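You operate a simulated robot arm through the tools that you are given. There is no shell and no other tool.

The job below is to be done with a simulated robot arm. You get a single attempt, and the scene is never put back.

Task
Pump the tubes with the teal and yellow caps up to about 21 kPa together.
Fine: open the green lever first and shut it after; hose end back on its shelf, cap shut. Where these are worked on the way, their far stop is far enough and under half their travel is too little: green lever.

The check looks at the end state, three seconds after you hand in, the way a careful person would. Anything else that was tipped, shoved, dropped, spilled or broken makes it a failure. Lids that push on must go on centred and level and be pressed home; caps that screw on are set level and turned clockwise until they are tight.

Robot
A 6-joint arm with a two-finger gripper, fixed in place. Base frame: the origin is at the foot of the arm, x ahead of it, y to its left, z up. Units: mm, degrees, N and s.
Its first joint turns from -166.0 to 166.0 degrees. Payload 3.43 kg.
The tool frame sits at the grasp point between the pads (the TCP): z along the fingers, y along the line on which they close. The tips reach 20 mm beyond it. The gripper opens to 190 mm. The gripper's body begins 248 mm behind the TCP.
Orientation is that of the tool frame in the base frame, as a unit quaternion [x, y, z, w]. With the fingers straight down and closing along the base's y, the tool's x points along the base's -x, its y along +y and its z along -z.

Tools
- The arm moves only by the tool apply_moves. Its argument "increments" is a list of rows, each an object (a shift or turn left out is 0, a gripper value left out holds the last) with "dp": the shift along the tool's x, y, z in mm, a list of three; "turn": the turn, a rotation vector about the tool's x, y, z in degrees, a list of three; "gripper": the opening, from 0 (shut) to 1 (fully open). In form: [{"dp": [dx, dy, dz], "turn": [ax, ay, az], "gripper": gripper}, ...]. A call has 1 to 20 rows; each row shifts and turns the commanded pose from where the row before left it, along the tool's axes as they then stand. Each row takes 0.2 s and may step no farther than 50 mm and 8.6 degrees from the row before; otherwise, or with a gripper value out of range, the whole call is refused. Where a pose cannot be reached the arm comes as near as it can. A force on the tool above 90 N (or 10 N above the force at the start of the call, whichever is more), or a blocked arm, ends the call early, and 0.2 s more pass. Each finger travels about 153 mm/s and halts on what it meets, pressing with about 32 N; the grip force reading is that of the motor and also rises with nothing between the fingers. The clock runs only during rows and for 0.2 s after the last one: add rows that do not move to give the fingers time. The reply holds the time, the measured pose of the TCP, the force on the tool along the base axes, the opening and the grip force, in the units named above and with some noise, with the torque about the TCP (base axes, N m) and any sound that the robot's microphone picked up.
- Cameras (640 x 400 px; columns grow to the right, rows downward): "scene" is fixed at [223.3, 501.5, 1538.3]; the picture's right is [-0.94, 0.34, 0.00], its down [-0.31, -0.85, -0.42] and it looks along [-0.15, -0.40, 0.91] (base axes); focal length 214 px, centre (320, 200). "wrist" rides on the gripper at [70, -8, -288] in the tool frame; the picture's right is [0.12, 0.99, 0.00], its down [-0.96, 0.12, -0.25] and it looks along [-0.25, 0.03, 0.97] (tool axes); focal length 261 px, centre (320, 200). There is no depth. A picture from a camera that has moved, and an enlarged one, comes with that camera's place and axes in the base frame and with its lens. The place of the scene camera against the robot may be out by one fixed shift of up to 12 mm in any direction.
- snapshot(camera): a new picture of that camera. The clock stands still meanwhile.
- lift_body(by): slides the trunk up (or, below 0, down) by that many mm; the arm rides with it, the base frame stays. It gives what a move gives, with no picture.
- close_up(camera, box): a new picture of the part [left, top, right, bottom] of that camera's present view, enlarged. The clock stands still meanwhile.
- job_done(): hands the job in; it is judged then, once.

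Places have to be worked out from the pictures, the camera data and where the tool is seen. Open the gripper and draw the arm clear of the work before you hand the job in, unless the task says otherwise.

The tools are called after ">>>" as a command line: name --argument value ..., lists and objects as JSON in quotes. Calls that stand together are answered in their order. apply_moves: Moves the arm, as the interface text tells. Its arguments: {"type":"object","properties":{"increments":{"type":"array","items":{"type":"object","properties":{"dp":{"type":"array","items":{"type":"number"}},"turn":{"type":"array","items":{"type":"number"}},"gripper":{"type":"number"}}}}},"required":["increments"]} The other tools are called the same way: lift_body (by) slides the trunk up or down; snapshot (camera) takes a picture; close_up (camera, box) takes an enlarged picture of a part of a camera's view; job_done () hands the job in.

At the start:

```text
time_s: 0.0
eef_pos: [512.2, -530.3, 1340.0]
orientation: [0.0, 1.0, 0.0, 0.001]
force: [0.4, -0.5, -0.9]
wrist_torque: [-0.02, 0.01, 0.01]
width: 189.5
finger_force: 0.1
trunk travel left (down, up): [-200.0, 240.0]
```

scene: 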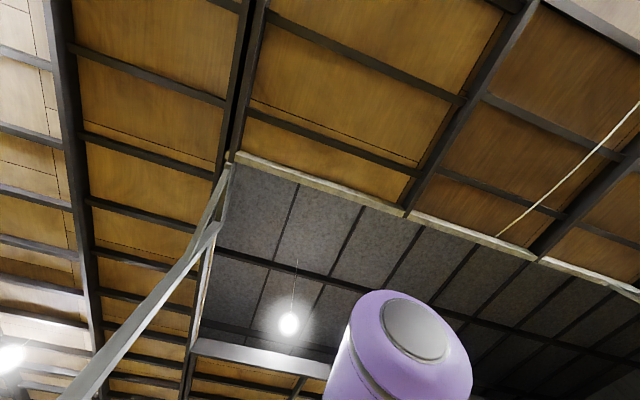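
wrist: 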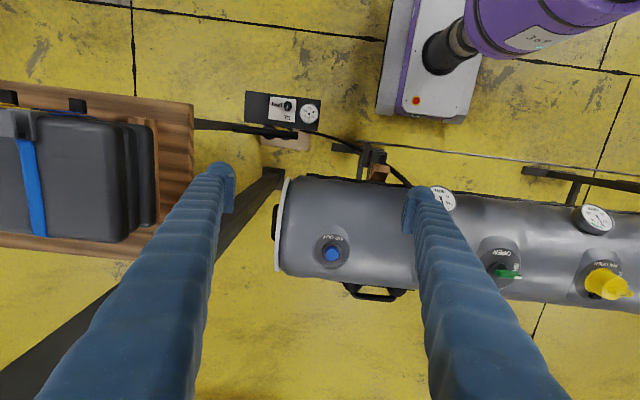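

The scene camera looks up at the ceiling, so the wrist camera must do the work. The wrist view shows a tank with a blue cap, a green lever and a yellow cap; I take closer views.

>>> close_up --camera "wrist" --box '[240, 80, 440, 205]'

>>> close_up --camera "wrist" --box '[440, 150, 640, 310]'

>>> close_up --camera "wrist" --box '[240, 160, 440, 310]'

```text
3.20 times, centred on (340, 142) of wrist
camera zoom: at [441.4, -539.0, 1627.9], right [-0.12, 0.99, 0.0], down [0.96, 0.12, 0.25], along [0.25, 0.03, -0.97], focal length 834 px, centre (256, 384)
```

zoom: 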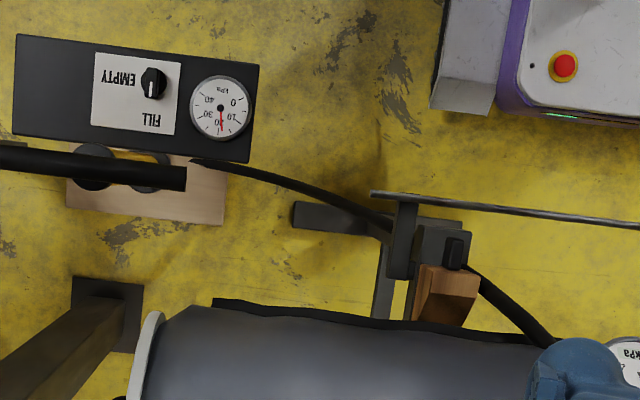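

```text
2.50 times, centred on (540, 230) of wrist
camera zoom: at [441.4, -539.0, 1627.9], right [-0.12, 0.99, 0.0], down [0.96, 0.12, 0.25], along [0.25, 0.03, -0.97], focal length 652 px, centre (-230, 125)
```

zoom: 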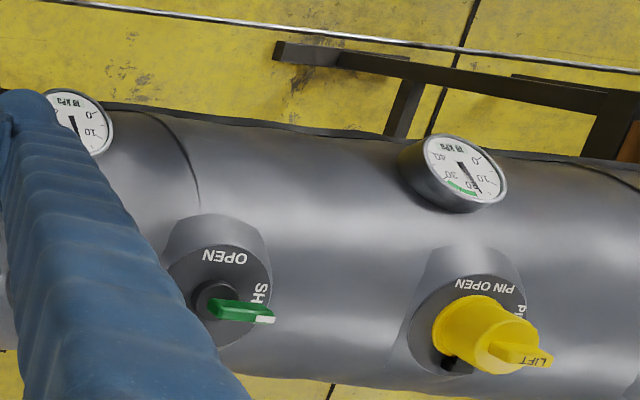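

```text
2.67 times, centred on (340, 235) of wrist
camera zoom: at [441.4, -539.0, 1627.9], right [-0.12, 0.99, 0.0], down [0.96, 0.12, 0.25], along [0.25, 0.03, -0.97], focal length 695 px, centre (267, 107)
```

zoom: 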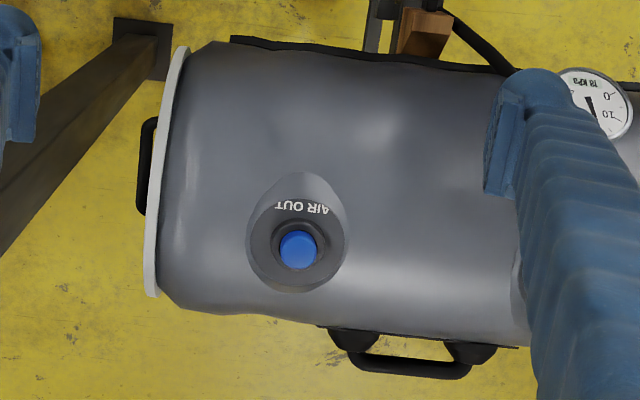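

The grey/purple platform is the robot's own base. I move sideways at this height to see the rest of the work.

>>> apply_moves --increments '[{"dp": [0, 50, 0]}, {"dp": [0, 50, 0]}, {"dp": [0, 50, 0]}, {"dp": [0, 50, 0]}, {"dp": [0, 50, 0]}, {"dp": [0, 50, 0]}]'

>>> snapshot --camera "wrist"

```text
time_s: 1.4
eef_pos: [508.7, -229.5, 1339.5]
orientation: [0.0, 1.0, -0.001, -0.001]
force: [-0.8, 0.3, -0.1]
wrist_torque: [-0.01, -0.02, -0.01]
width: 190.1
finger_force: 0.0
trunk travel left (down, up): [-200.0, 240.0]
```

```text
taken
camera wrist: at [438.1, -237.4, 1626.9], right [-0.12, 0.99, 0.0], down [0.96, 0.12, 0.25], along [0.25, 0.03, -0.97], focal length 261 px, centre (320, 200)
```

wrist: 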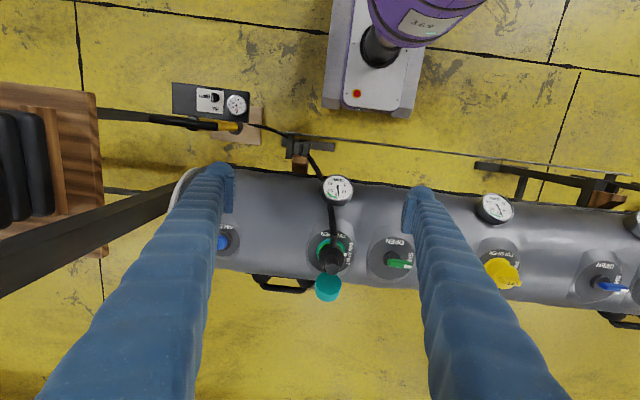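

The teal valve seems to have a hose on it already. I zoom in and then move on.

>>> close_up --camera "wrist" --box '[240, 160, 440, 310]'

>>> close_up --camera "wrist" --box '[440, 150, 640, 330]'

>>> close_up --camera "wrist" --box '[140, 60, 360, 200]'

>>> apply_moves --increments '[{"dp": [0, 50, 0]}, {"dp": [0, 50, 0]}, {"dp": [0, 50, 0]}, {"dp": [0, 50, 0]}, {"dp": [0, 50, 0]}, {"dp": [0, 50, 0]}, {"dp": [0, 50, 0]}]'

>>> snapshot --camera "wrist"

```text
2.67 times, centred on (340, 235) of wrist
camera zoom: at [438.1, -237.4, 1626.9], right [-0.12, 0.99, 0.0], down [0.96, 0.12, 0.25], along [0.25, 0.03, -0.97], focal length 695 px, centre (267, 107)
```

zoom: 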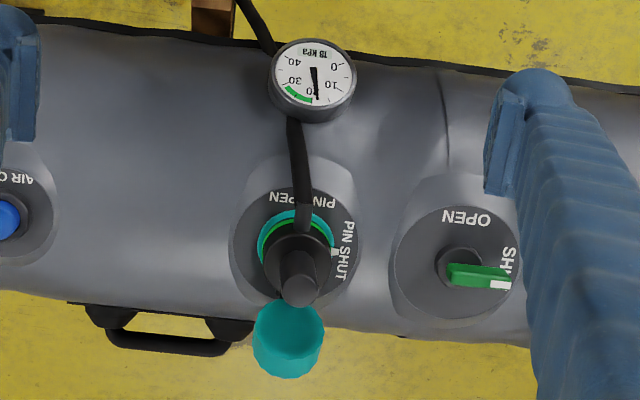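

```text
2.22 times, centred on (540, 240) of wrist
camera zoom: at [438.1, -237.4, 1626.9], right [-0.12, 0.99, 0.0], down [0.96, 0.12, 0.25], along [0.25, 0.03, -0.97], focal length 579 px, centre (-169, 111)
```

zoom: 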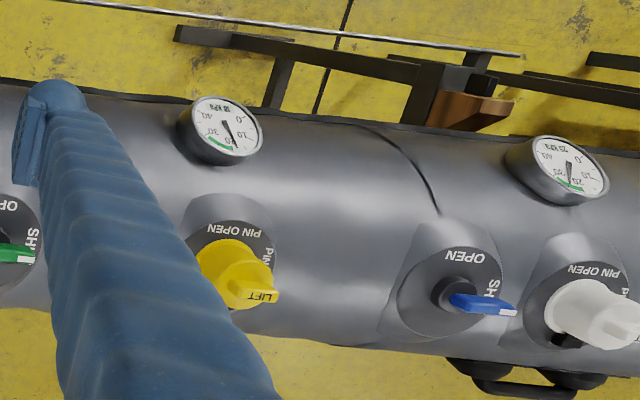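

```text
2.86 times, centred on (250, 130) of wrist
camera zoom: at [438.1, -237.4, 1626.9], right [-0.12, 0.99, 0.0], down [0.96, 0.12, 0.25], along [0.25, 0.03, -0.97], focal length 745 px, centre (520, 400)
```

zoom: 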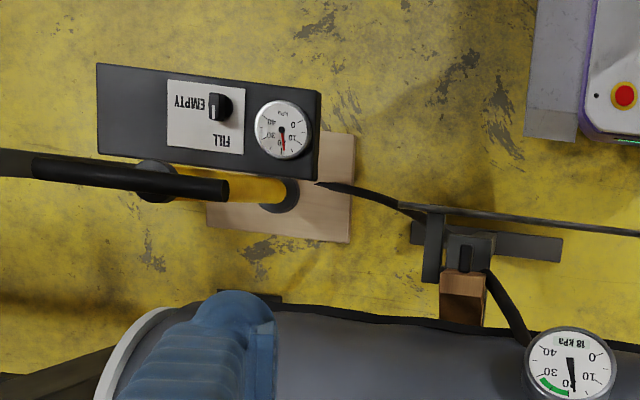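

```text
time_s: 3.0
eef_pos: [510.3, 116.0, 1339.3]
orientation: [0.0, 1.0, 0.001, 0.0]
force: [0.5, -0.1, -0.1]
wrist_torque: [-0.06, 0.01, 0.01]
width: 190.0
finger_force: 0.0
trunk travel left (down, up): [-200.0, 240.0]
```

```text
taken
camera wrist: at [439.9, 108.1, 1626.5], right [-0.12, 0.99, 0.0], down [0.96, 0.12, 0.25], along [0.24, 0.03, -0.97], focal length 261 px, centre (320, 200)
```

wrist: 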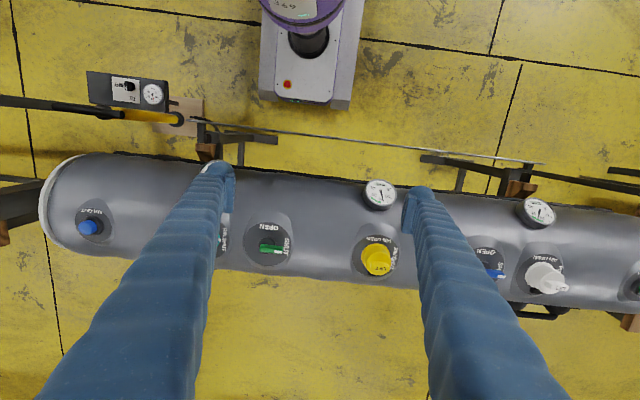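

I've triangulated the green lever near (764, 12, 949) and the pump knob near (351, -685, 477). Next I go back above the teal valve and take detailed close-ups.

>>> apply_moves --increments '[{"dp": [0, -50, 0]}, {"dp": [0, -50, 0]}, {"dp": [0, -50, 0]}, {"dp": [0, -50, 0]}, {"dp": [0, -50, 0]}]'

>>> snapshot --camera "wrist"

>>> close_up --camera "wrist" --box '[270, 220, 350, 310]'

>>> close_up --camera "wrist" --box '[270, 160, 350, 210]'

>>> close_up --camera "wrist" --box '[130, 70, 250, 150]'

>>> close_up --camera "wrist" --box '[220, 110, 340, 190]'

```text
time_s: 4.2
eef_pos: [511.4, -130.6, 1339.5]
orientation: [-0.002, 1.0, 0.0, -0.001]
force: [0.6, 0.2, -0.3]
wrist_torque: [0.02, -0.01, 0.0]
width: 189.9
finger_force: 0.1
trunk travel left (down, up): [-200.0, 240.0]
```

```text
taken
camera wrist: at [441.4, -139.0, 1625.3], right [-0.12, 0.99, 0.0], down [0.96, 0.12, 0.25], along [0.24, 0.03, -0.97], focal length 261 px, centre (320, 200)
```

wrist: 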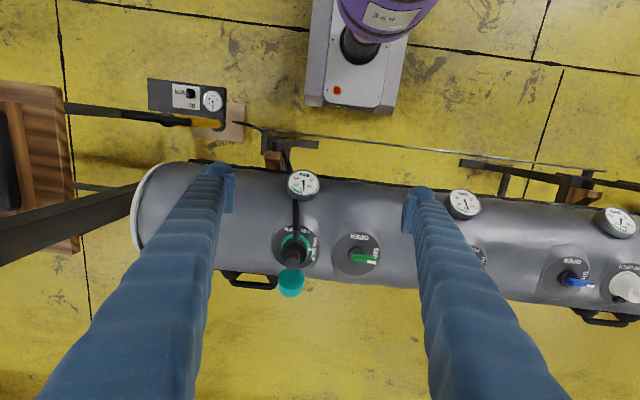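

```text
4.44 times, centred on (310, 265) of wrist
camera zoom: at [441.4, -139.0, 1625.3], right [-0.12, 0.99, 0.0], down [0.96, 0.12, 0.25], along [0.24, 0.03, -0.97], focal length 1158 px, centre (364, -89)
```

zoom: 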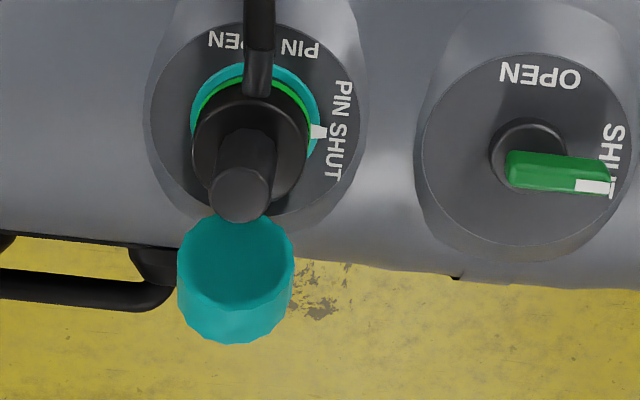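

```text
8.00 times, centred on (310, 185) of wrist
camera zoom: at [441.4, -139.0, 1625.3], right [-0.12, 0.99, 0.0], down [0.96, 0.12, 0.25], along [0.24, 0.03, -0.97], focal length 2085 px, centre (400, 320)
```

zoom: 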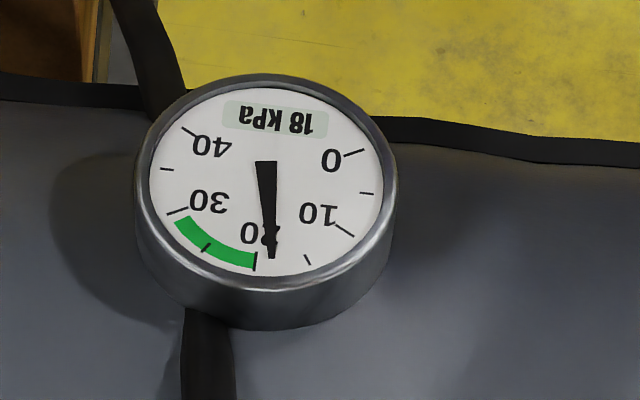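

```text
5.00 times, centred on (190, 110) of wrist
camera zoom: at [441.4, -139.0, 1625.3], right [-0.12, 0.99, 0.0], down [0.96, 0.12, 0.25], along [0.24, 0.03, -0.97], focal length 1303 px, centre (970, 650)
```

zoom: 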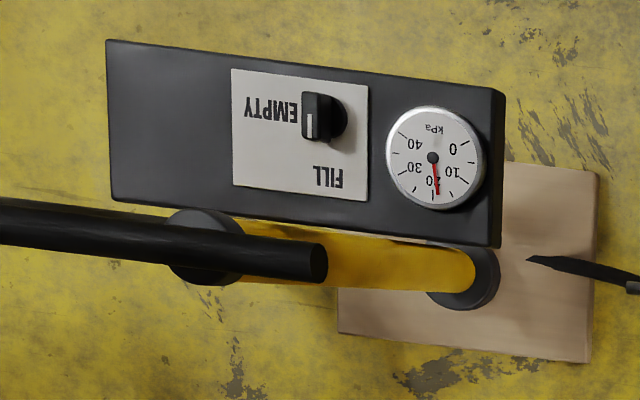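

```text
5.00 times, centred on (280, 150) of wrist
camera zoom: at [441.4, -139.0, 1625.3], right [-0.12, 0.99, 0.0], down [0.96, 0.12, 0.25], along [0.24, 0.03, -0.97], focal length 1303 px, centre (520, 450)
```

zoom: 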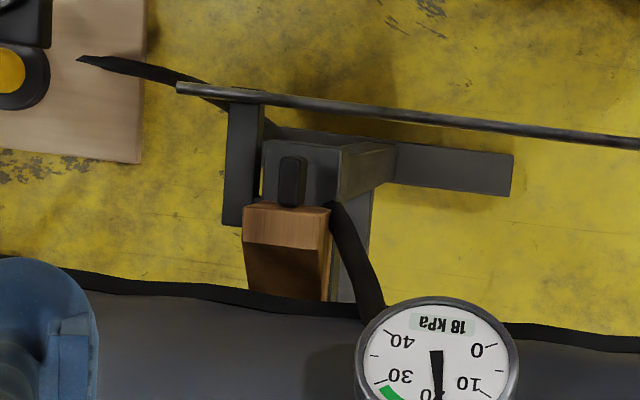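

The knob's mark points to FILL, the pin is shut with the hose on the teal valve, and the gauge reads 18 kPa. I now look at the pump and search for the hose shelf.

>>> apply_moves --increments '[{"dp": [0, -50, 0]}, {"dp": [0, -50, 0]}, {"dp": [0, -50, 0]}, {"dp": [0, -50, 0]}, {"dp": [0, -50, 0]}, {"dp": [0, -50, 0]}, {"dp": [0, -50, 0]}, {"dp": [0, -50, 0]}, {"dp": [0, -50, 0]}, {"dp": [0, -50, 0]}, {"dp": [30, -30, 0]}]'

>>> snapshot --camera "wrist"

>>> close_up --camera "wrist" --box '[260, 60, 420, 180]'

```text
time_s: 6.6
eef_pos: [482.2, -663.0, 1345.3]
orientation: [0.0, 1.0, -0.001, -0.001]
force: [-0.6, -0.1, -0.3]
wrist_torque: [0.11, -0.14, -0.01]
width: 189.9
finger_force: 0.1
trunk travel left (down, up): [-200.0, 240.0]
```

```text
taken
camera wrist: at [412.1, -671.7, 1632.3], right [-0.12, 0.99, 0.0], down [0.96, 0.12, 0.25], along [0.25, 0.03, -0.97], focal length 261 px, centre (320, 200)
```

wrist: 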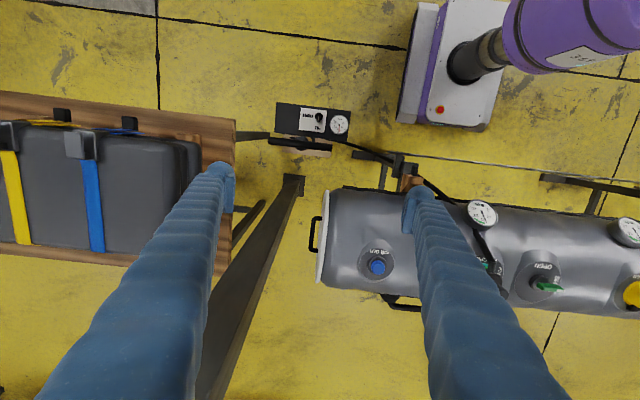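

```text
3.33 times, centred on (340, 120) of wrist
camera zoom: at [412.1, -671.7, 1632.3], right [-0.12, 0.99, 0.0], down [0.96, 0.12, 0.25], along [0.25, 0.03, -0.97], focal length 869 px, centre (253, 467)
```

zoom: 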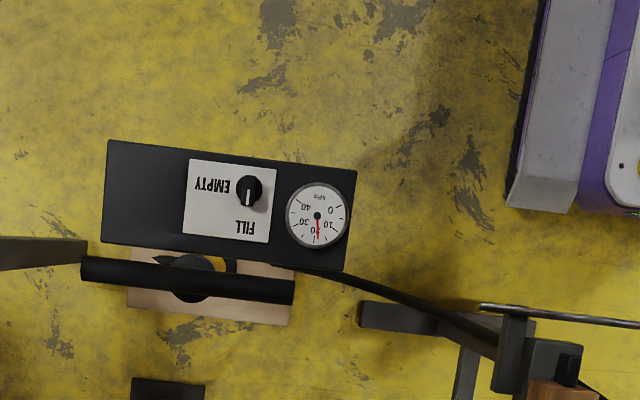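

The pump is a stand-up type with a T-handle near (466, -739, 610), lying along y. I tilt the tool to look obliquely toward +y for the bracket, the shelf and the hose route.

>>> apply_moves --increments '[{"turn": [-8, 0, 0]}, {"turn": [-8, 0, 0]}, {"turn": [-8, 0, 0]}, {"turn": [-8, 0, 0]}, {"turn": [-8, 0, 0]}]'

>>> snapshot --camera "wrist"

```text
time_s: 7.8
eef_pos: [424.2, -527.6, 1225.7]
orientation: [0.002, 0.942, 0.335, 0.005]
force: [-0.3, 0.0, 1.3]
wrist_torque: [-0.06, -0.01, 0.0]
width: 190.0
finger_force: 0.0
out of reach, approached as far as the arm can: row 1, 2, 3, 4, 5
trunk travel left (down, up): [-200.0, 240.0]
```

```text
taken
camera wrist: at [351.6, -714.9, 1442.9], right [-0.12, 0.77, 0.63], down [0.96, -0.07, 0.27], along [0.26, 0.63, -0.73], focal length 261 px, centre (320, 200)
```

wrist: 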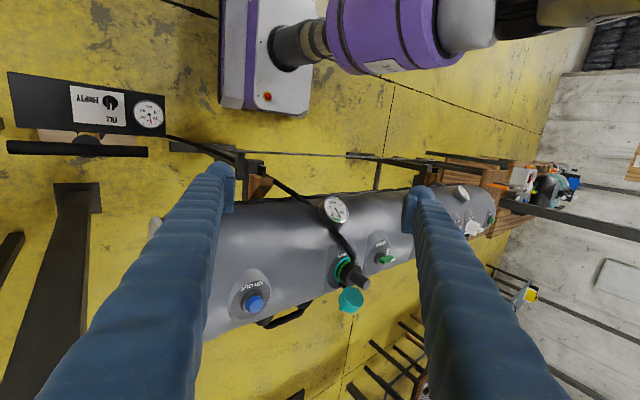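

>>> close_up --camera "wrist" --box '[300, 190, 420, 330]'

>>> close_up --camera "wrist" --box '[0, 60, 200, 180]'

>>> close_up --camera "wrist" --box '[170, 120, 340, 220]'

>>> close_up --camera "wrist" --box '[420, 130, 600, 250]'

>>> close_up --camera "wrist" --box '[340, 250, 560, 400]'

```text
2.86 times, centred on (360, 260) of wrist
camera zoom: at [351.6, -714.9, 1442.9], right [-0.12, 0.77, 0.63], down [0.96, -0.07, 0.27], along [0.26, 0.63, -0.73], focal length 745 px, centre (206, 29)
```

zoom: 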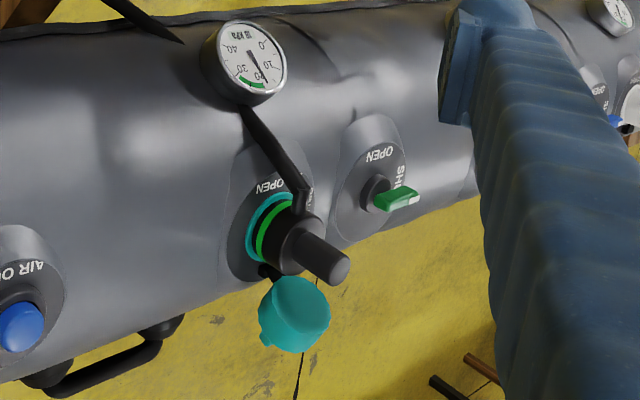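

```text
3.20 times, centred on (100, 120) of wrist
camera zoom: at [351.6, -714.9, 1442.9], right [-0.12, 0.77, 0.63], down [0.96, -0.07, 0.27], along [0.26, 0.63, -0.73], focal length 834 px, centre (1024, 456)
```

zoom: 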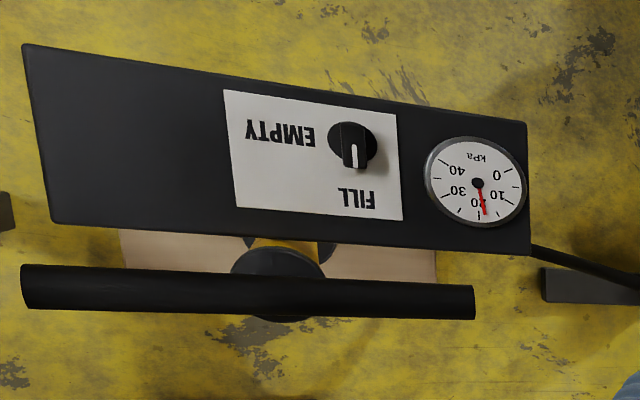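

```text
3.76 times, centred on (255, 170) of wrist
camera zoom: at [351.6, -714.9, 1442.9], right [-0.12, 0.77, 0.63], down [0.96, -0.07, 0.27], along [0.26, 0.63, -0.73], focal length 981 px, centre (565, 313)
```

zoom: 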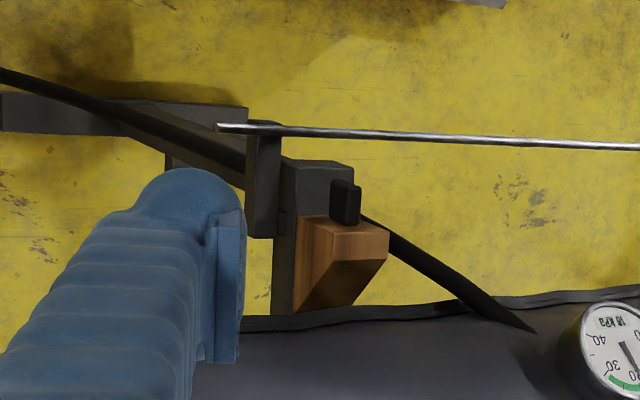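

```text
3.33 times, centred on (510, 190) of wrist
camera zoom: at [351.6, -714.9, 1442.9], right [-0.12, 0.77, 0.63], down [0.96, -0.07, 0.27], along [0.26, 0.63, -0.73], focal length 869 px, centre (-313, 233)
```

zoom: 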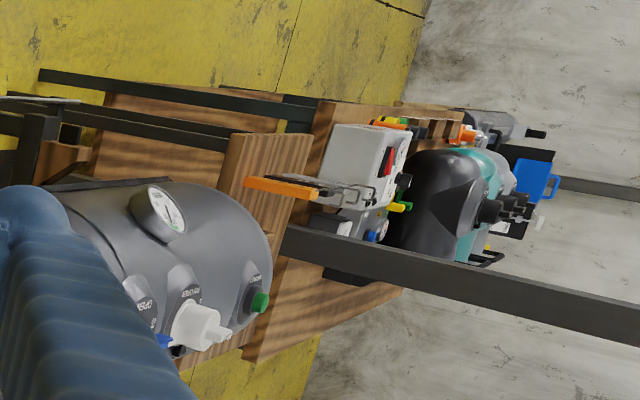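

```text
2.67 times, centred on (450, 325) of wrist
camera zoom: at [351.6, -714.9, 1442.9], right [-0.12, 0.77, 0.63], down [0.96, -0.07, 0.27], along [0.26, 0.63, -0.73], focal length 695 px, centre (-27, -133)
```

zoom: 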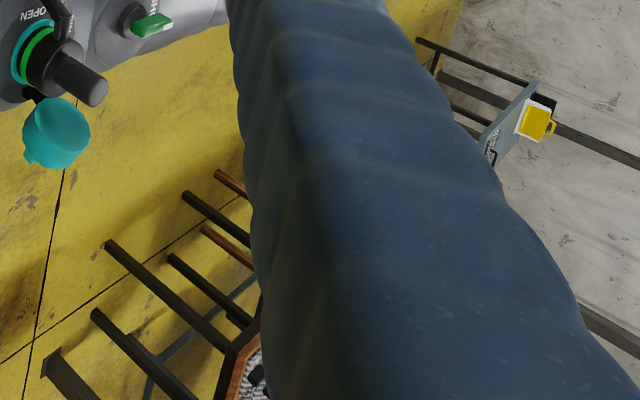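

The valves face up with a lean toward the robot. I return upright and move closer over the bracket region to identify the shelf.

>>> apply_moves --increments '[{"turn": [8, 0, 0]}, {"turn": [8, 0, 0]}, {"turn": [8, 0, 0]}, {"turn": [8, 0, 0]}, {"turn": [8, 0, 0]}]'

```text
time_s: 9.0
eef_pos: [425.3, -526.4, 1226.1]
orientation: [-0.001, 1.0, 0.0, 0.0]
force: [0.2, -0.5, -0.7]
wrist_torque: [-0.02, -0.02, 0.02]
width: 190.3
finger_force: 0.1
trunk travel left (down, up): [-200.0, 240.0]
```

>>> apply_moves --increments '[{"dp": [-40, 40, 0]}, {"dp": [-40, 40, 0]}, {"dp": [0, 40, 0]}, {"dp": [0, 40, 0]}]'

>>> snapshot --camera "wrist"

>>> close_up --camera "wrist" --box '[240, 100, 400, 200]'

```text
refused: row 1 steps farther than a row can; nothing moved
```

```text
taken
camera wrist: at [354.2, -534.9, 1513.3], right [-0.12, 0.99, 0.0], down [0.96, 0.12, 0.25], along [0.25, 0.03, -0.97], focal length 261 px, centre (320, 200)
```

wrist: 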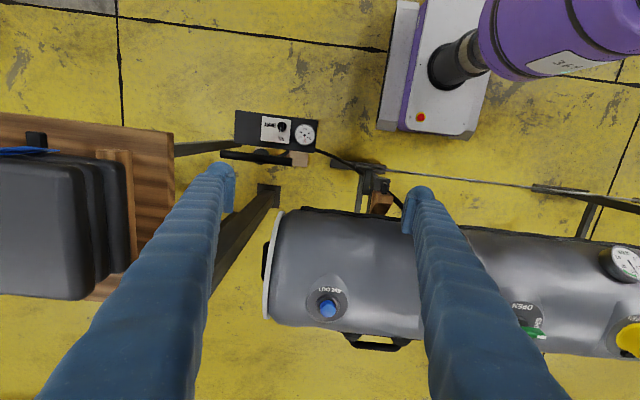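

```text
4.00 times, centred on (320, 150) of wrist
camera zoom: at [354.2, -534.9, 1513.3], right [-0.12, 0.99, 0.0], down [0.96, 0.12, 0.25], along [0.25, 0.03, -0.97], focal length 1043 px, centre (320, 400)
```

zoom: 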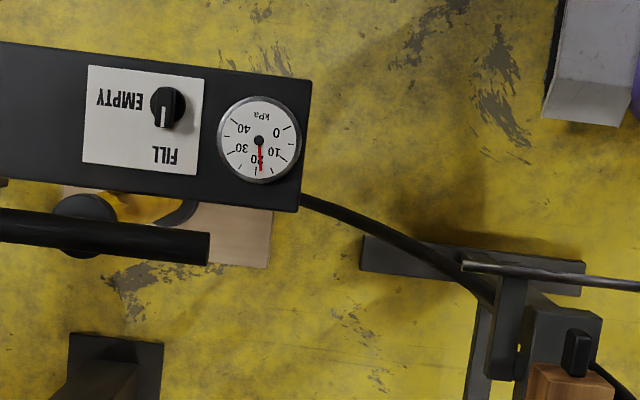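

Steps over 50 mm are refused; I use smaller ones to get above the bracket.

>>> apply_moves --increments '[{"dp": [-30, 38, 0]}, {"dp": [-30, 38, 0]}, {"dp": [-20, 40, 0]}, {"dp": [0, 40, 0]}, {"dp": [0, 40, 0]}]'

>>> snapshot --camera "wrist"

>>> close_up --camera "wrist" --box '[240, 90, 400, 200]'

>>> close_up --camera "wrist" --box '[300, 160, 460, 320]'

```text
time_s: 10.2
eef_pos: [506.2, -330.0, 1225.8]
orientation: [0.0, 1.0, 0.0, 0.0]
force: [-0.3, 0.2, 0.9]
wrist_torque: [-0.06, 0.0, 0.05]
width: 190.1
finger_force: 0.0
trunk travel left (down, up): [-200.0, 240.0]
```

```text
taken
camera wrist: at [435.7, -337.6, 1512.4], right [-0.12, 0.99, 0.0], down [0.96, 0.12, 0.25], along [0.25, 0.03, -0.97], focal length 261 px, centre (320, 200)
```

wrist: 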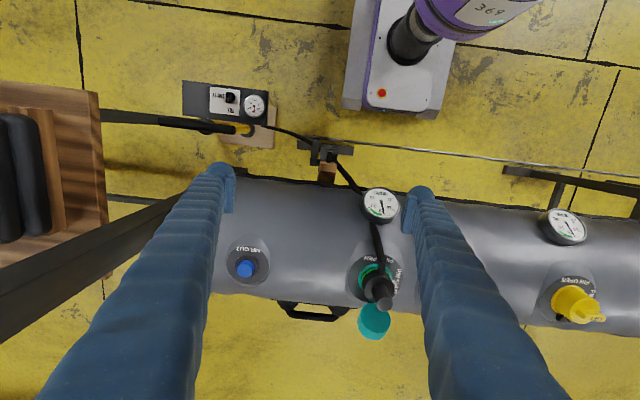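

```text
3.64 times, centred on (320, 145) of wrist
camera zoom: at [435.7, -337.6, 1512.4], right [-0.12, 0.99, 0.0], down [0.96, 0.12, 0.25], along [0.25, 0.03, -0.97], focal length 948 px, centre (320, 400)
```

zoom: 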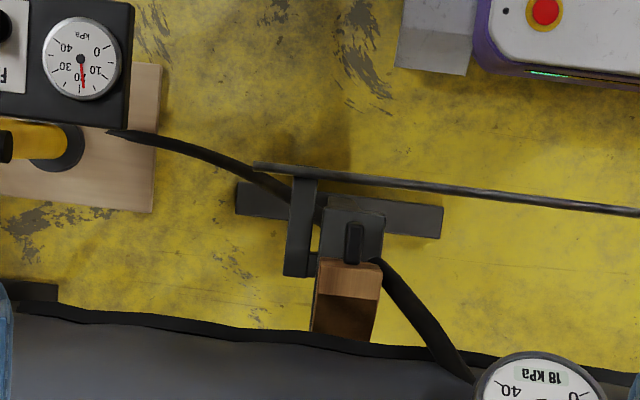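

```text
2.50 times, centred on (380, 240) of wrist
camera zoom: at [435.7, -337.6, 1512.4], right [-0.12, 0.99, 0.0], down [0.96, 0.12, 0.25], along [0.25, 0.03, -0.97], focal length 652 px, centre (170, 100)
```

zoom: 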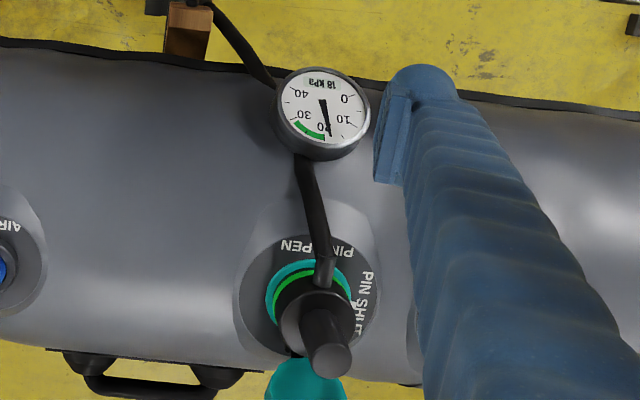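

No obvious shelf yet. I move toward +y and tilt the other way to look back toward -y.

>>> apply_moves --increments '[{"dp": [0, 50, 0]}, {"dp": [0, 50, 0]}, {"dp": [0, 50, 0], "turn": [8, 0, 0]}, {"turn": [8, 0, 0]}, {"turn": [8, 0, 0]}, {"turn": [8, 0, 0]}, {"turn": [8, 0, 0]}]'

>>> snapshot --camera "wrist"

```text
time_s: 11.8
eef_pos: [507.2, -181.3, 1225.6]
orientation: [-0.001, 0.939, -0.343, 0.0]
force: [-0.2, 0.6, -0.8]
wrist_torque: [-0.07, 0.02, -0.03]
width: 189.9
finger_force: 0.1
trunk travel left (down, up): [-200.0, 240.0]
```

```text
taken
camera wrist: at [435.5, -1.5, 1451.1], right [-0.12, 0.76, -0.64], down [0.96, 0.25, 0.11], along [0.25, -0.6, -0.76], focal length 261 px, centre (320, 200)
```

wrist: 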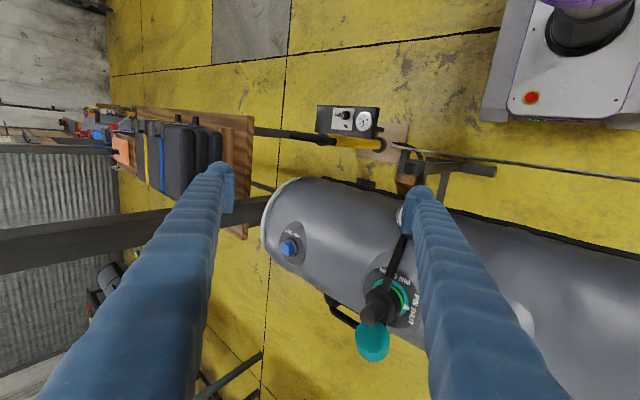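

>>> close_up --camera "wrist" --box '[300, 90, 500, 220]'

>>> close_up --camera "wrist" --box '[340, 230, 440, 370]'

>>> close_up --camera "wrist" --box '[0, 80, 260, 250]'

>>> close_up --camera "wrist" --box '[40, 230, 280, 400]'

```text
3.08 times, centred on (400, 155) of wrist
camera zoom: at [435.5, -1.5, 1451.1], right [-0.12, 0.76, -0.64], down [0.96, 0.25, 0.11], along [0.25, -0.6, -0.76], focal length 802 px, centre (74, 338)
```

zoom: 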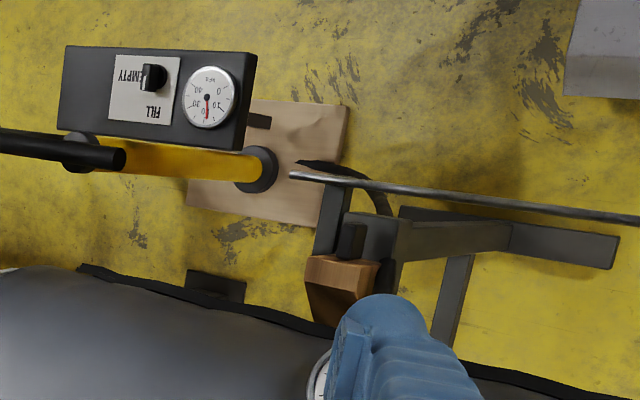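

```text
2.86 times, centred on (390, 300) of wrist
camera zoom: at [435.5, -1.5, 1451.1], right [-0.12, 0.76, -0.64], down [0.96, 0.25, 0.11], along [0.25, -0.6, -0.76], focal length 745 px, centre (120, -86)
```

zoom: 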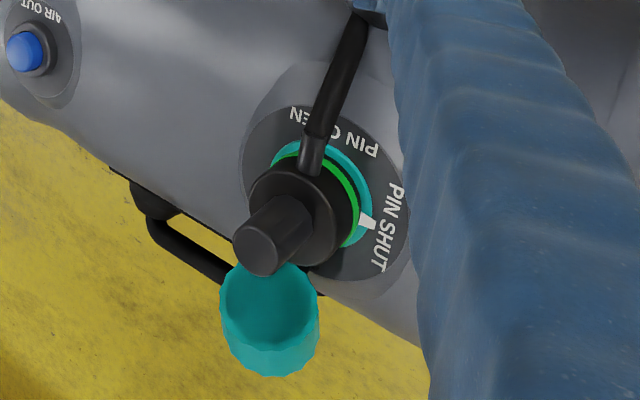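

```text
2.35 times, centred on (130, 165) of wrist
camera zoom: at [435.5, -1.5, 1451.1], right [-0.12, 0.76, -0.64], down [0.96, 0.25, 0.11], along [0.25, -0.6, -0.76], focal length 613 px, centre (767, 282)
```

zoom: 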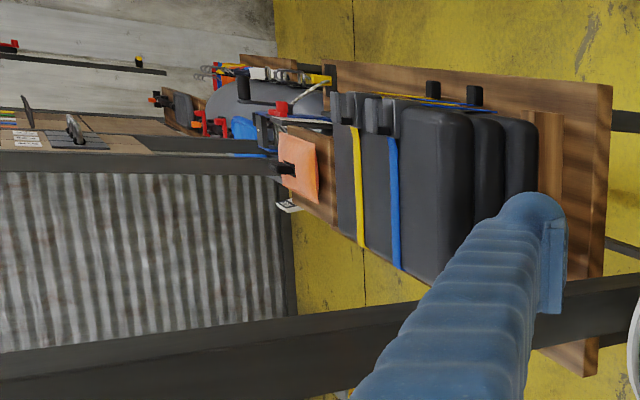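

```text
2.35 times, centred on (160, 315) of wrist
camera zoom: at [435.5, -1.5, 1451.1], right [-0.12, 0.76, -0.64], down [0.96, 0.25, 0.11], along [0.25, -0.6, -0.76], focal length 613 px, centre (696, -71)
```

zoom: 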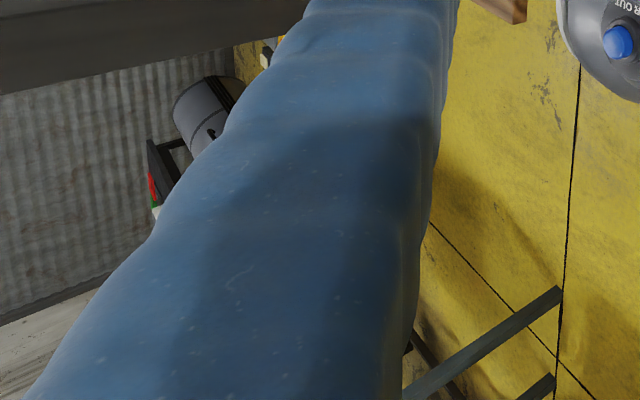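

I still haven't found the shelf, so I go upright, move out over the tube toward +x and tilt to look back at it from the far side.

>>> apply_moves --increments '[{"turn": [-8, 0, 0]}, {"turn": [-8, 0, 0]}, {"turn": [-8, 0, 0]}, {"turn": [-8, 0, 0]}, {"turn": [-8, 0, 0]}, {"dp": [-50, 0, -20]}, {"dp": [-50, 0, -20]}, {"dp": [-50, 0, 0]}, {"dp": [-50, 0, 0]}, {"dp": [-50, 0, 0]}, {"dp": [-40, 0, 0]}]'

>>> snapshot --camera "wrist"

```text
refused: row 6 steps farther than a row can; nothing moved
```

```text
taken
camera wrist: at [435.5, -1.5, 1451.1], right [-0.12, 0.76, -0.64], down [0.96, 0.25, 0.11], along [0.25, -0.6, -0.76], focal length 261 px, centre (320, 200)
```

wrist: 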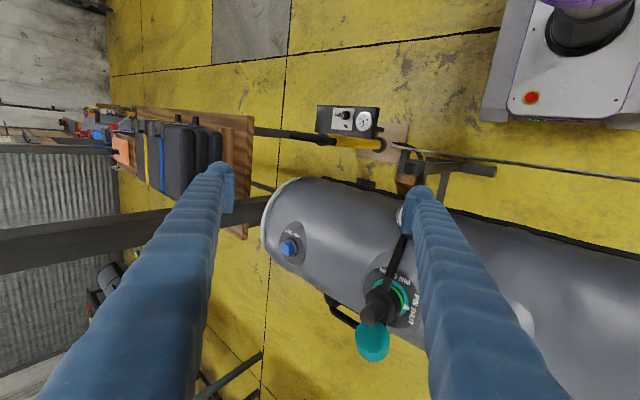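

A row was over the step length; repeating with smaller diagonal steps.

>>> apply_moves --increments '[{"turn": [-8, 0, 0]}, {"turn": [-8, 0, 0]}, {"turn": [-8, 0, 0]}, {"turn": [-8, 0, 0]}, {"turn": [-8, 0, 0]}, {"dp": [-45, 0, -20]}, {"dp": [-45, 0, -20]}, {"dp": [-48, 0, 0]}, {"dp": [-48, 0, 0]}, {"dp": [-48, 0, 0]}, {"dp": [-40, 0, 0]}]'

>>> snapshot --camera "wrist"

```text
time_s: 14.2
eef_pos: [782.5, -182.5, 1265.6]
orientation: [-0.001, 1.0, 0.0, 0.0]
force: [0.9, 0.4, -0.4]
wrist_torque: [0.09, 0.09, 0.01]
width: 190.1
finger_force: 0.1
trunk travel left (down, up): [-200.0, 240.0]
```

```text
taken
camera wrist: at [713.3, -191.1, 1551.1], right [-0.12, 0.99, 0.0], down [0.96, 0.12, 0.25], along [0.24, 0.03, -0.97], focal length 261 px, centre (320, 200)
```

wrist: 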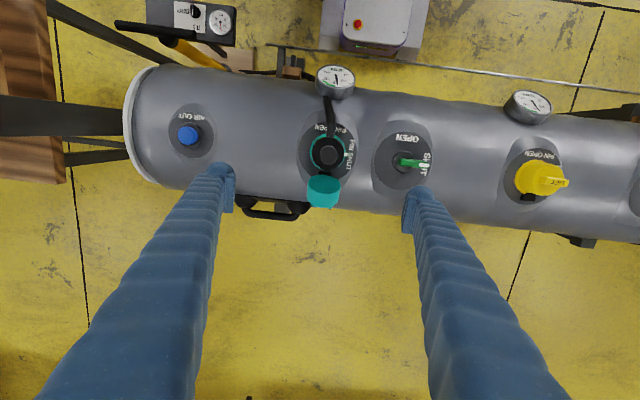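

>>> close_up --camera "wrist" --box '[290, 100, 390, 220]'

>>> close_up --camera "wrist" --box '[360, 110, 450, 200]'

>>> close_up --camera "wrist" --box '[250, 30, 390, 110]'

>>> close_up --camera "wrist" --box '[110, 0, 310, 100]'

>>> close_up --camera "wrist" --box '[480, 80, 600, 220]'

```text
3.33 times, centred on (340, 160) of wrist
camera zoom: at [713.3, -191.1, 1551.1], right [-0.12, 0.99, 0.0], down [0.96, 0.12, 0.25], along [0.24, 0.03, -0.97], focal length 869 px, centre (253, 333)
```

zoom: 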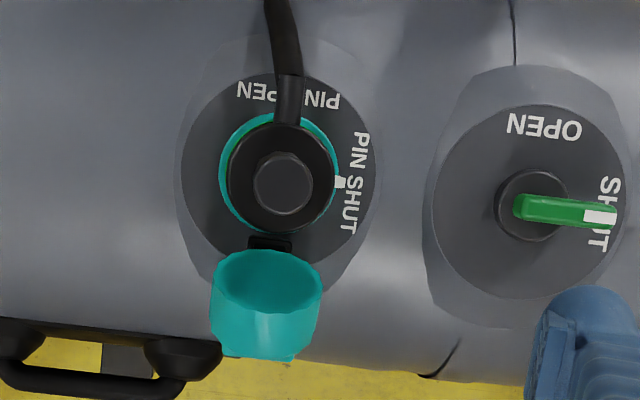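

```text
4.44 times, centred on (405, 155) of wrist
camera zoom: at [713.3, -191.1, 1551.1], right [-0.12, 0.99, 0.0], down [0.96, 0.12, 0.25], along [0.24, 0.03, -0.97], focal length 1158 px, centre (-58, 400)
```

zoom: 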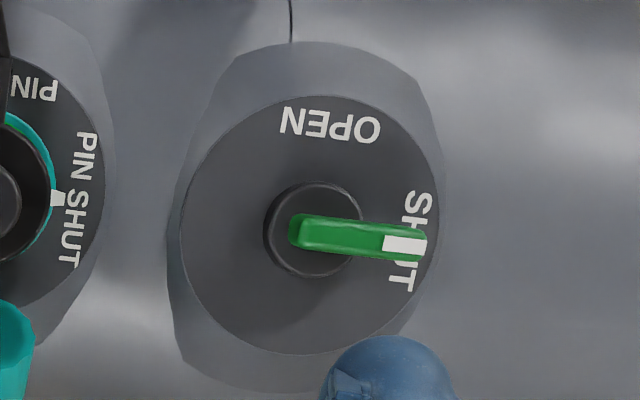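

```text
4.57 times, centred on (320, 70) of wrist
camera zoom: at [713.3, -191.1, 1551.1], right [-0.12, 0.99, 0.0], down [0.96, 0.12, 0.25], along [0.24, 0.03, -0.97], focal length 1192 px, centre (320, 794)
```

zoom: 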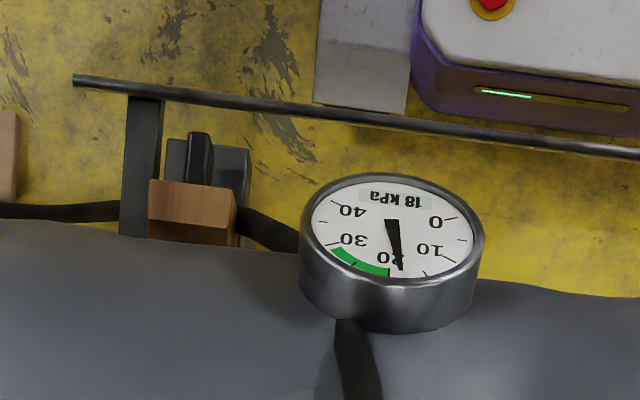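

```text
3.20 times, centred on (210, 50) of wrist
camera zoom: at [713.3, -191.1, 1551.1], right [-0.12, 0.99, 0.0], down [0.96, 0.12, 0.25], along [0.24, 0.03, -0.97], focal length 834 px, centre (672, 680)
```

zoom: 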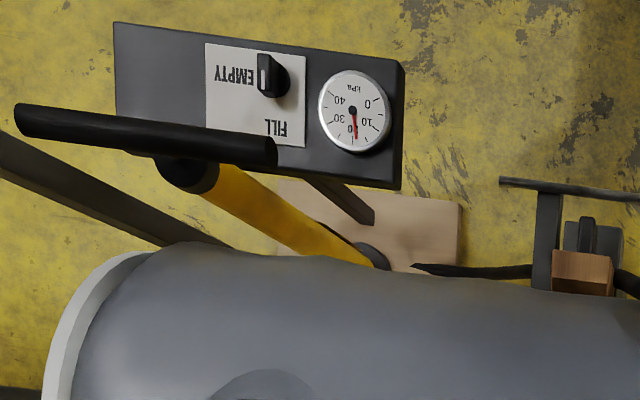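

```text
2.86 times, centred on (540, 150) of wrist
camera zoom: at [713.3, -191.1, 1551.1], right [-0.12, 0.99, 0.0], down [0.96, 0.12, 0.25], along [0.24, 0.03, -0.97], focal length 745 px, centre (-309, 343)
```

zoom: 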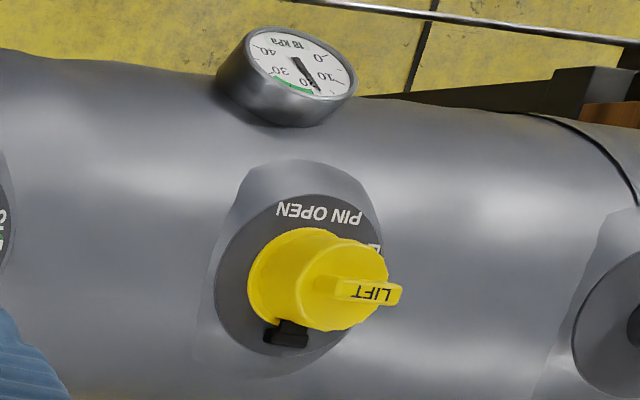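

The valves are nearly vertical. I compare the second bracket with the first to see whether the first one is a hose shelf.

>>> apply_moves --increments '[{"dp": [45, 0, 0]}, {"dp": [45, 0, 0]}, {"dp": [45, 0, 0]}, {"dp": [35, 35, 0]}, {"dp": [30, 35, 0]}, {"dp": [0, 50, 0]}, {"dp": [0, 50, 0]}, {"dp": [0, 50, 0]}, {"dp": [0, 50, 0]}, {"dp": [0, 50, 0]}]'

>>> snapshot --camera "wrist"

>>> close_up --camera "wrist" --box '[340, 100, 560, 230]'

>>> close_up --camera "wrist" --box '[60, 100, 280, 230]'

```text
time_s: 16.4
eef_pos: [576.8, 138.2, 1266.3]
orientation: [0.0, 1.0, 0.001, 0.001]
force: [-0.5, 0.7, -0.5]
wrist_torque: [-0.03, 0.02, 0.0]
width: 190.1
finger_force: 0.0
trunk travel left (down, up): [-200.0, 240.0]
```

```text
taken
camera wrist: at [508.2, 129.9, 1552.3], right [-0.12, 0.99, 0.0], down [0.96, 0.12, 0.25], along [0.25, 0.03, -0.97], focal length 261 px, centre (320, 200)
```

wrist: 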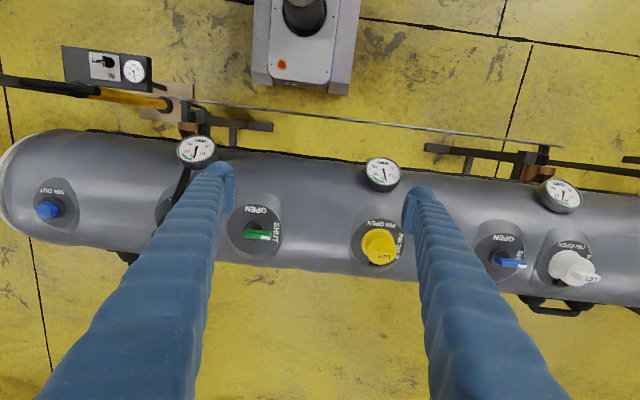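

```text
2.91 times, centred on (450, 165) of wrist
camera zoom: at [508.2, 129.9, 1552.3], right [-0.12, 0.99, 0.0], down [0.96, 0.12, 0.25], along [0.25, 0.03, -0.97], focal length 758 px, centre (-58, 302)
```

zoom: 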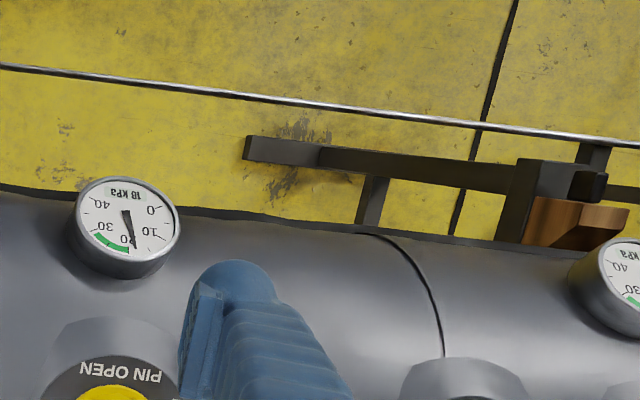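

```text
2.91 times, centred on (170, 165) of wrist
camera zoom: at [508.2, 129.9, 1552.3], right [-0.12, 0.99, 0.0], down [0.96, 0.12, 0.25], along [0.25, 0.03, -0.97], focal length 758 px, centre (756, 302)
```

zoom: 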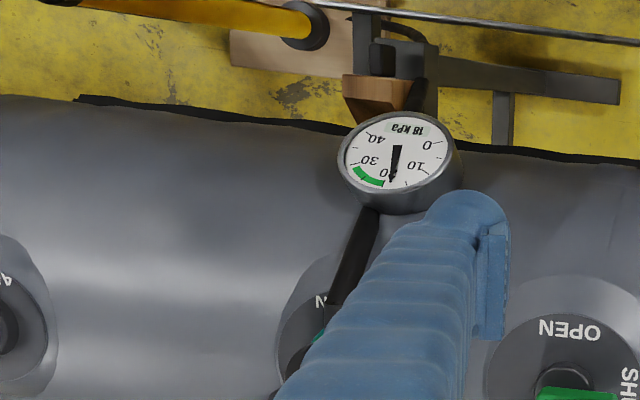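

The two stands are alike, so neither is the shelf; the blank left part of the pump's panel is a candidate. I go view the panel from lower and directly above.

>>> apply_moves --increments '[{"dp": [0, -50, 0]}, {"dp": [0, -50, 0]}, {"dp": [0, -50, 0]}, {"dp": [0, -50, 0]}, {"dp": [0, -50, 0]}, {"dp": [0, -50, 0]}, {"dp": [0, -50, 0]}, {"dp": [20, -45, 0]}, {"dp": [20, -45, 0]}, {"dp": [20, -45, 0]}, {"dp": [20, -45, 0]}, {"dp": [20, -45, 0]}, {"dp": [20, -45, 0]}, {"dp": [20, -45, 0]}, {"dp": [0, -45, 20]}, {"dp": [0, -45, 20]}]'

>>> snapshot --camera "wrist"

```text
time_s: 19.8
eef_pos: [438.2, -617.5, 1222.4]
orientation: [-0.001, 1.0, 0.001, -0.002]
force: [0.0, -0.1, -0.6]
wrist_torque: [0.07, 0.03, 0.0]
width: 190.1
finger_force: 0.1
trunk travel left (down, up): [-200.0, 240.0]
```

```text
taken
camera wrist: at [368.5, -626.4, 1509.1], right [-0.12, 0.99, 0.0], down [0.96, 0.12, 0.25], along [0.24, 0.03, -0.97], focal length 261 px, centre (320, 200)
```

wrist: 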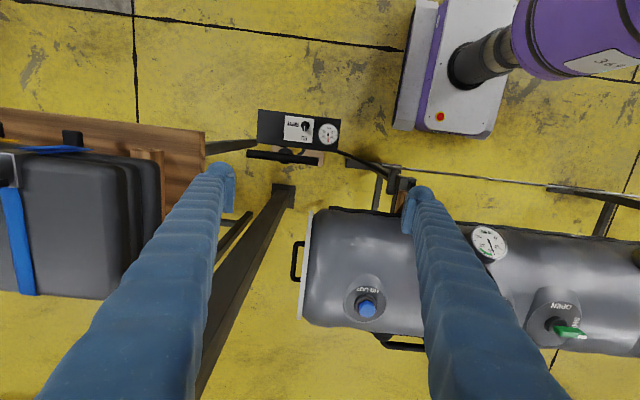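

>>> apply_moves --increments '[{"dp": [0, 0, 50]}, {"dp": [0, 0, 50]}, {"dp": [0, 0, 50]}, {"dp": [0, 0, 50]}, {"dp": [0, 0, 50]}, {"dp": [0, -45, 0]}]'

>>> snapshot --camera "wrist"

>>> close_up --camera "wrist" --box '[230, 70, 390, 180]'

```text
time_s: 21.2
eef_pos: [441.5, -662.5, 973.3]
orientation: [-0.001, 1.0, 0.0, 0.0]
force: [0.5, -0.5, -0.2]
wrist_torque: [0.01, 0.05, 0.01]
width: 190.0
finger_force: 0.1
trunk travel left (down, up): [-200.0, 240.0]
```

```text
taken
camera wrist: at [371.2, -670.2, 1260.7], right [-0.12, 0.99, 0.0], down [0.96, 0.12, 0.25], along [0.24, 0.03, -0.97], focal length 261 px, centre (320, 200)
```

wrist: 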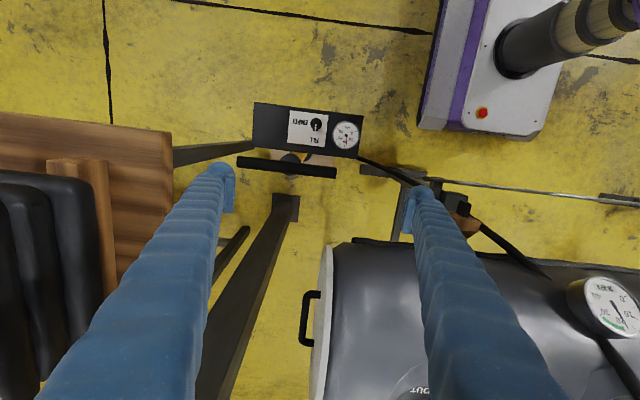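

```text
3.64 times, centred on (310, 125) of wrist
camera zoom: at [371.2, -670.2, 1260.7], right [-0.12, 0.99, 0.0], down [0.96, 0.12, 0.25], along [0.24, 0.03, -0.97], focal length 948 px, centre (356, 473)
```

zoom: 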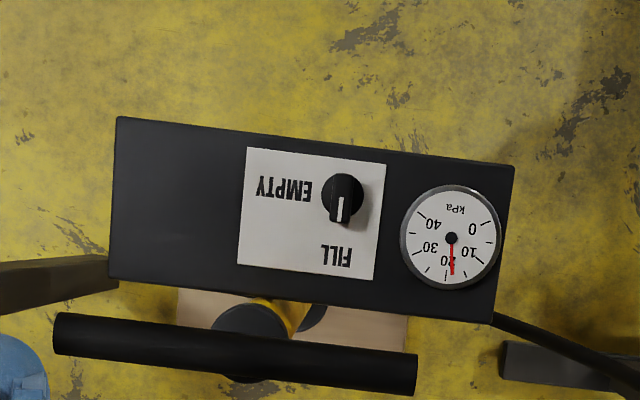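

The knob is on FILL and the panel's blank left end, around (365, -820, 457), is the flat rest for the hose end. I now go up and over to the green lever, hub about (751, 2, 965).

>>> apply_moves --increments '[{"dp": [0, 0, -46]}, {"dp": [0, 0, -46]}, {"dp": [0, 0, -46]}, {"dp": [0, 0, -46]}, {"dp": [-19.4, 43.9, 0]}, {"dp": [-19.4, 43.9, 0]}, {"dp": [-19.4, 43.9, 0]}, {"dp": [-19.4, 43.9, 0]}, {"dp": [-19.4, 43.9, 0]}, {"dp": [-19.4, 43.9, 0]}, {"dp": [-19.4, 43.9, 0]}, {"dp": [-19.4, 43.9, 0]}, {"dp": [-19.4, 43.9, 0]}, {"dp": [-19.4, 43.9, 0]}, {"dp": [-19.4, 43.9, 0]}, {"dp": [-19.4, 43.9, 0]}, {"dp": [-19.4, 43.9, 0]}, {"dp": [-19.4, 43.9, 0]}, {"dp": [-19.4, 43.9, 0]}, {"dp": [-19.4, 43.9, 0]}]'

>>> apply_moves --increments '[{"turn": [0, 0, 8.18], "gripper": 0.35}, {"turn": [0, 0, 8.18]}, {"turn": [0, 0, 8.18]}, {"turn": [0, 0, 8.18]}, {"turn": [0, 0, 8.18]}, {"turn": [0, 0, 8.18]}, {"turn": [0, 0, 8.18]}, {"turn": [0, 0, 8.18]}, {"turn": [0, 0, 8.18]}, {"turn": [0, 0, 8.18]}, {"turn": [0, 0, 8.2]}]'

>>> snapshot --camera "wrist"

```text
time_s: 25.4
eef_pos: [752.8, 46.8, 1159.7]
orientation: [0.0, 1.0, 0.001, -0.001]
force: [-0.1, -0.1, -0.9]
wrist_torque: [0.0, 0.04, 0.01]
width: 189.9
finger_force: 0.1
trunk travel left (down, up): [-200.0, 240.0]
```

```text
time_s: 27.8
eef_pos: [749.9, 41.1, 1157.2]
orientation: [0.709, 0.705, -0.001, 0.0]
force: [0.2, 0.1, -0.3]
wrist_torque: [-0.03, 0.02, 0.01]
width: 66.6
finger_force: 0.0
trunk travel left (down, up): [-200.0, 240.0]
```

```text
taken
camera wrist: at [741.8, 112.0, 1445.0], right [0.99, 0.12, 0.0], down [0.11, -0.96, 0.25], along [0.03, -0.25, -0.97], focal length 261 px, centre (320, 200)
```

wrist: 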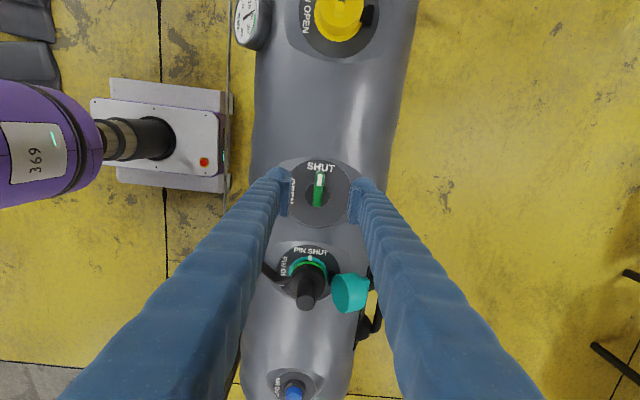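

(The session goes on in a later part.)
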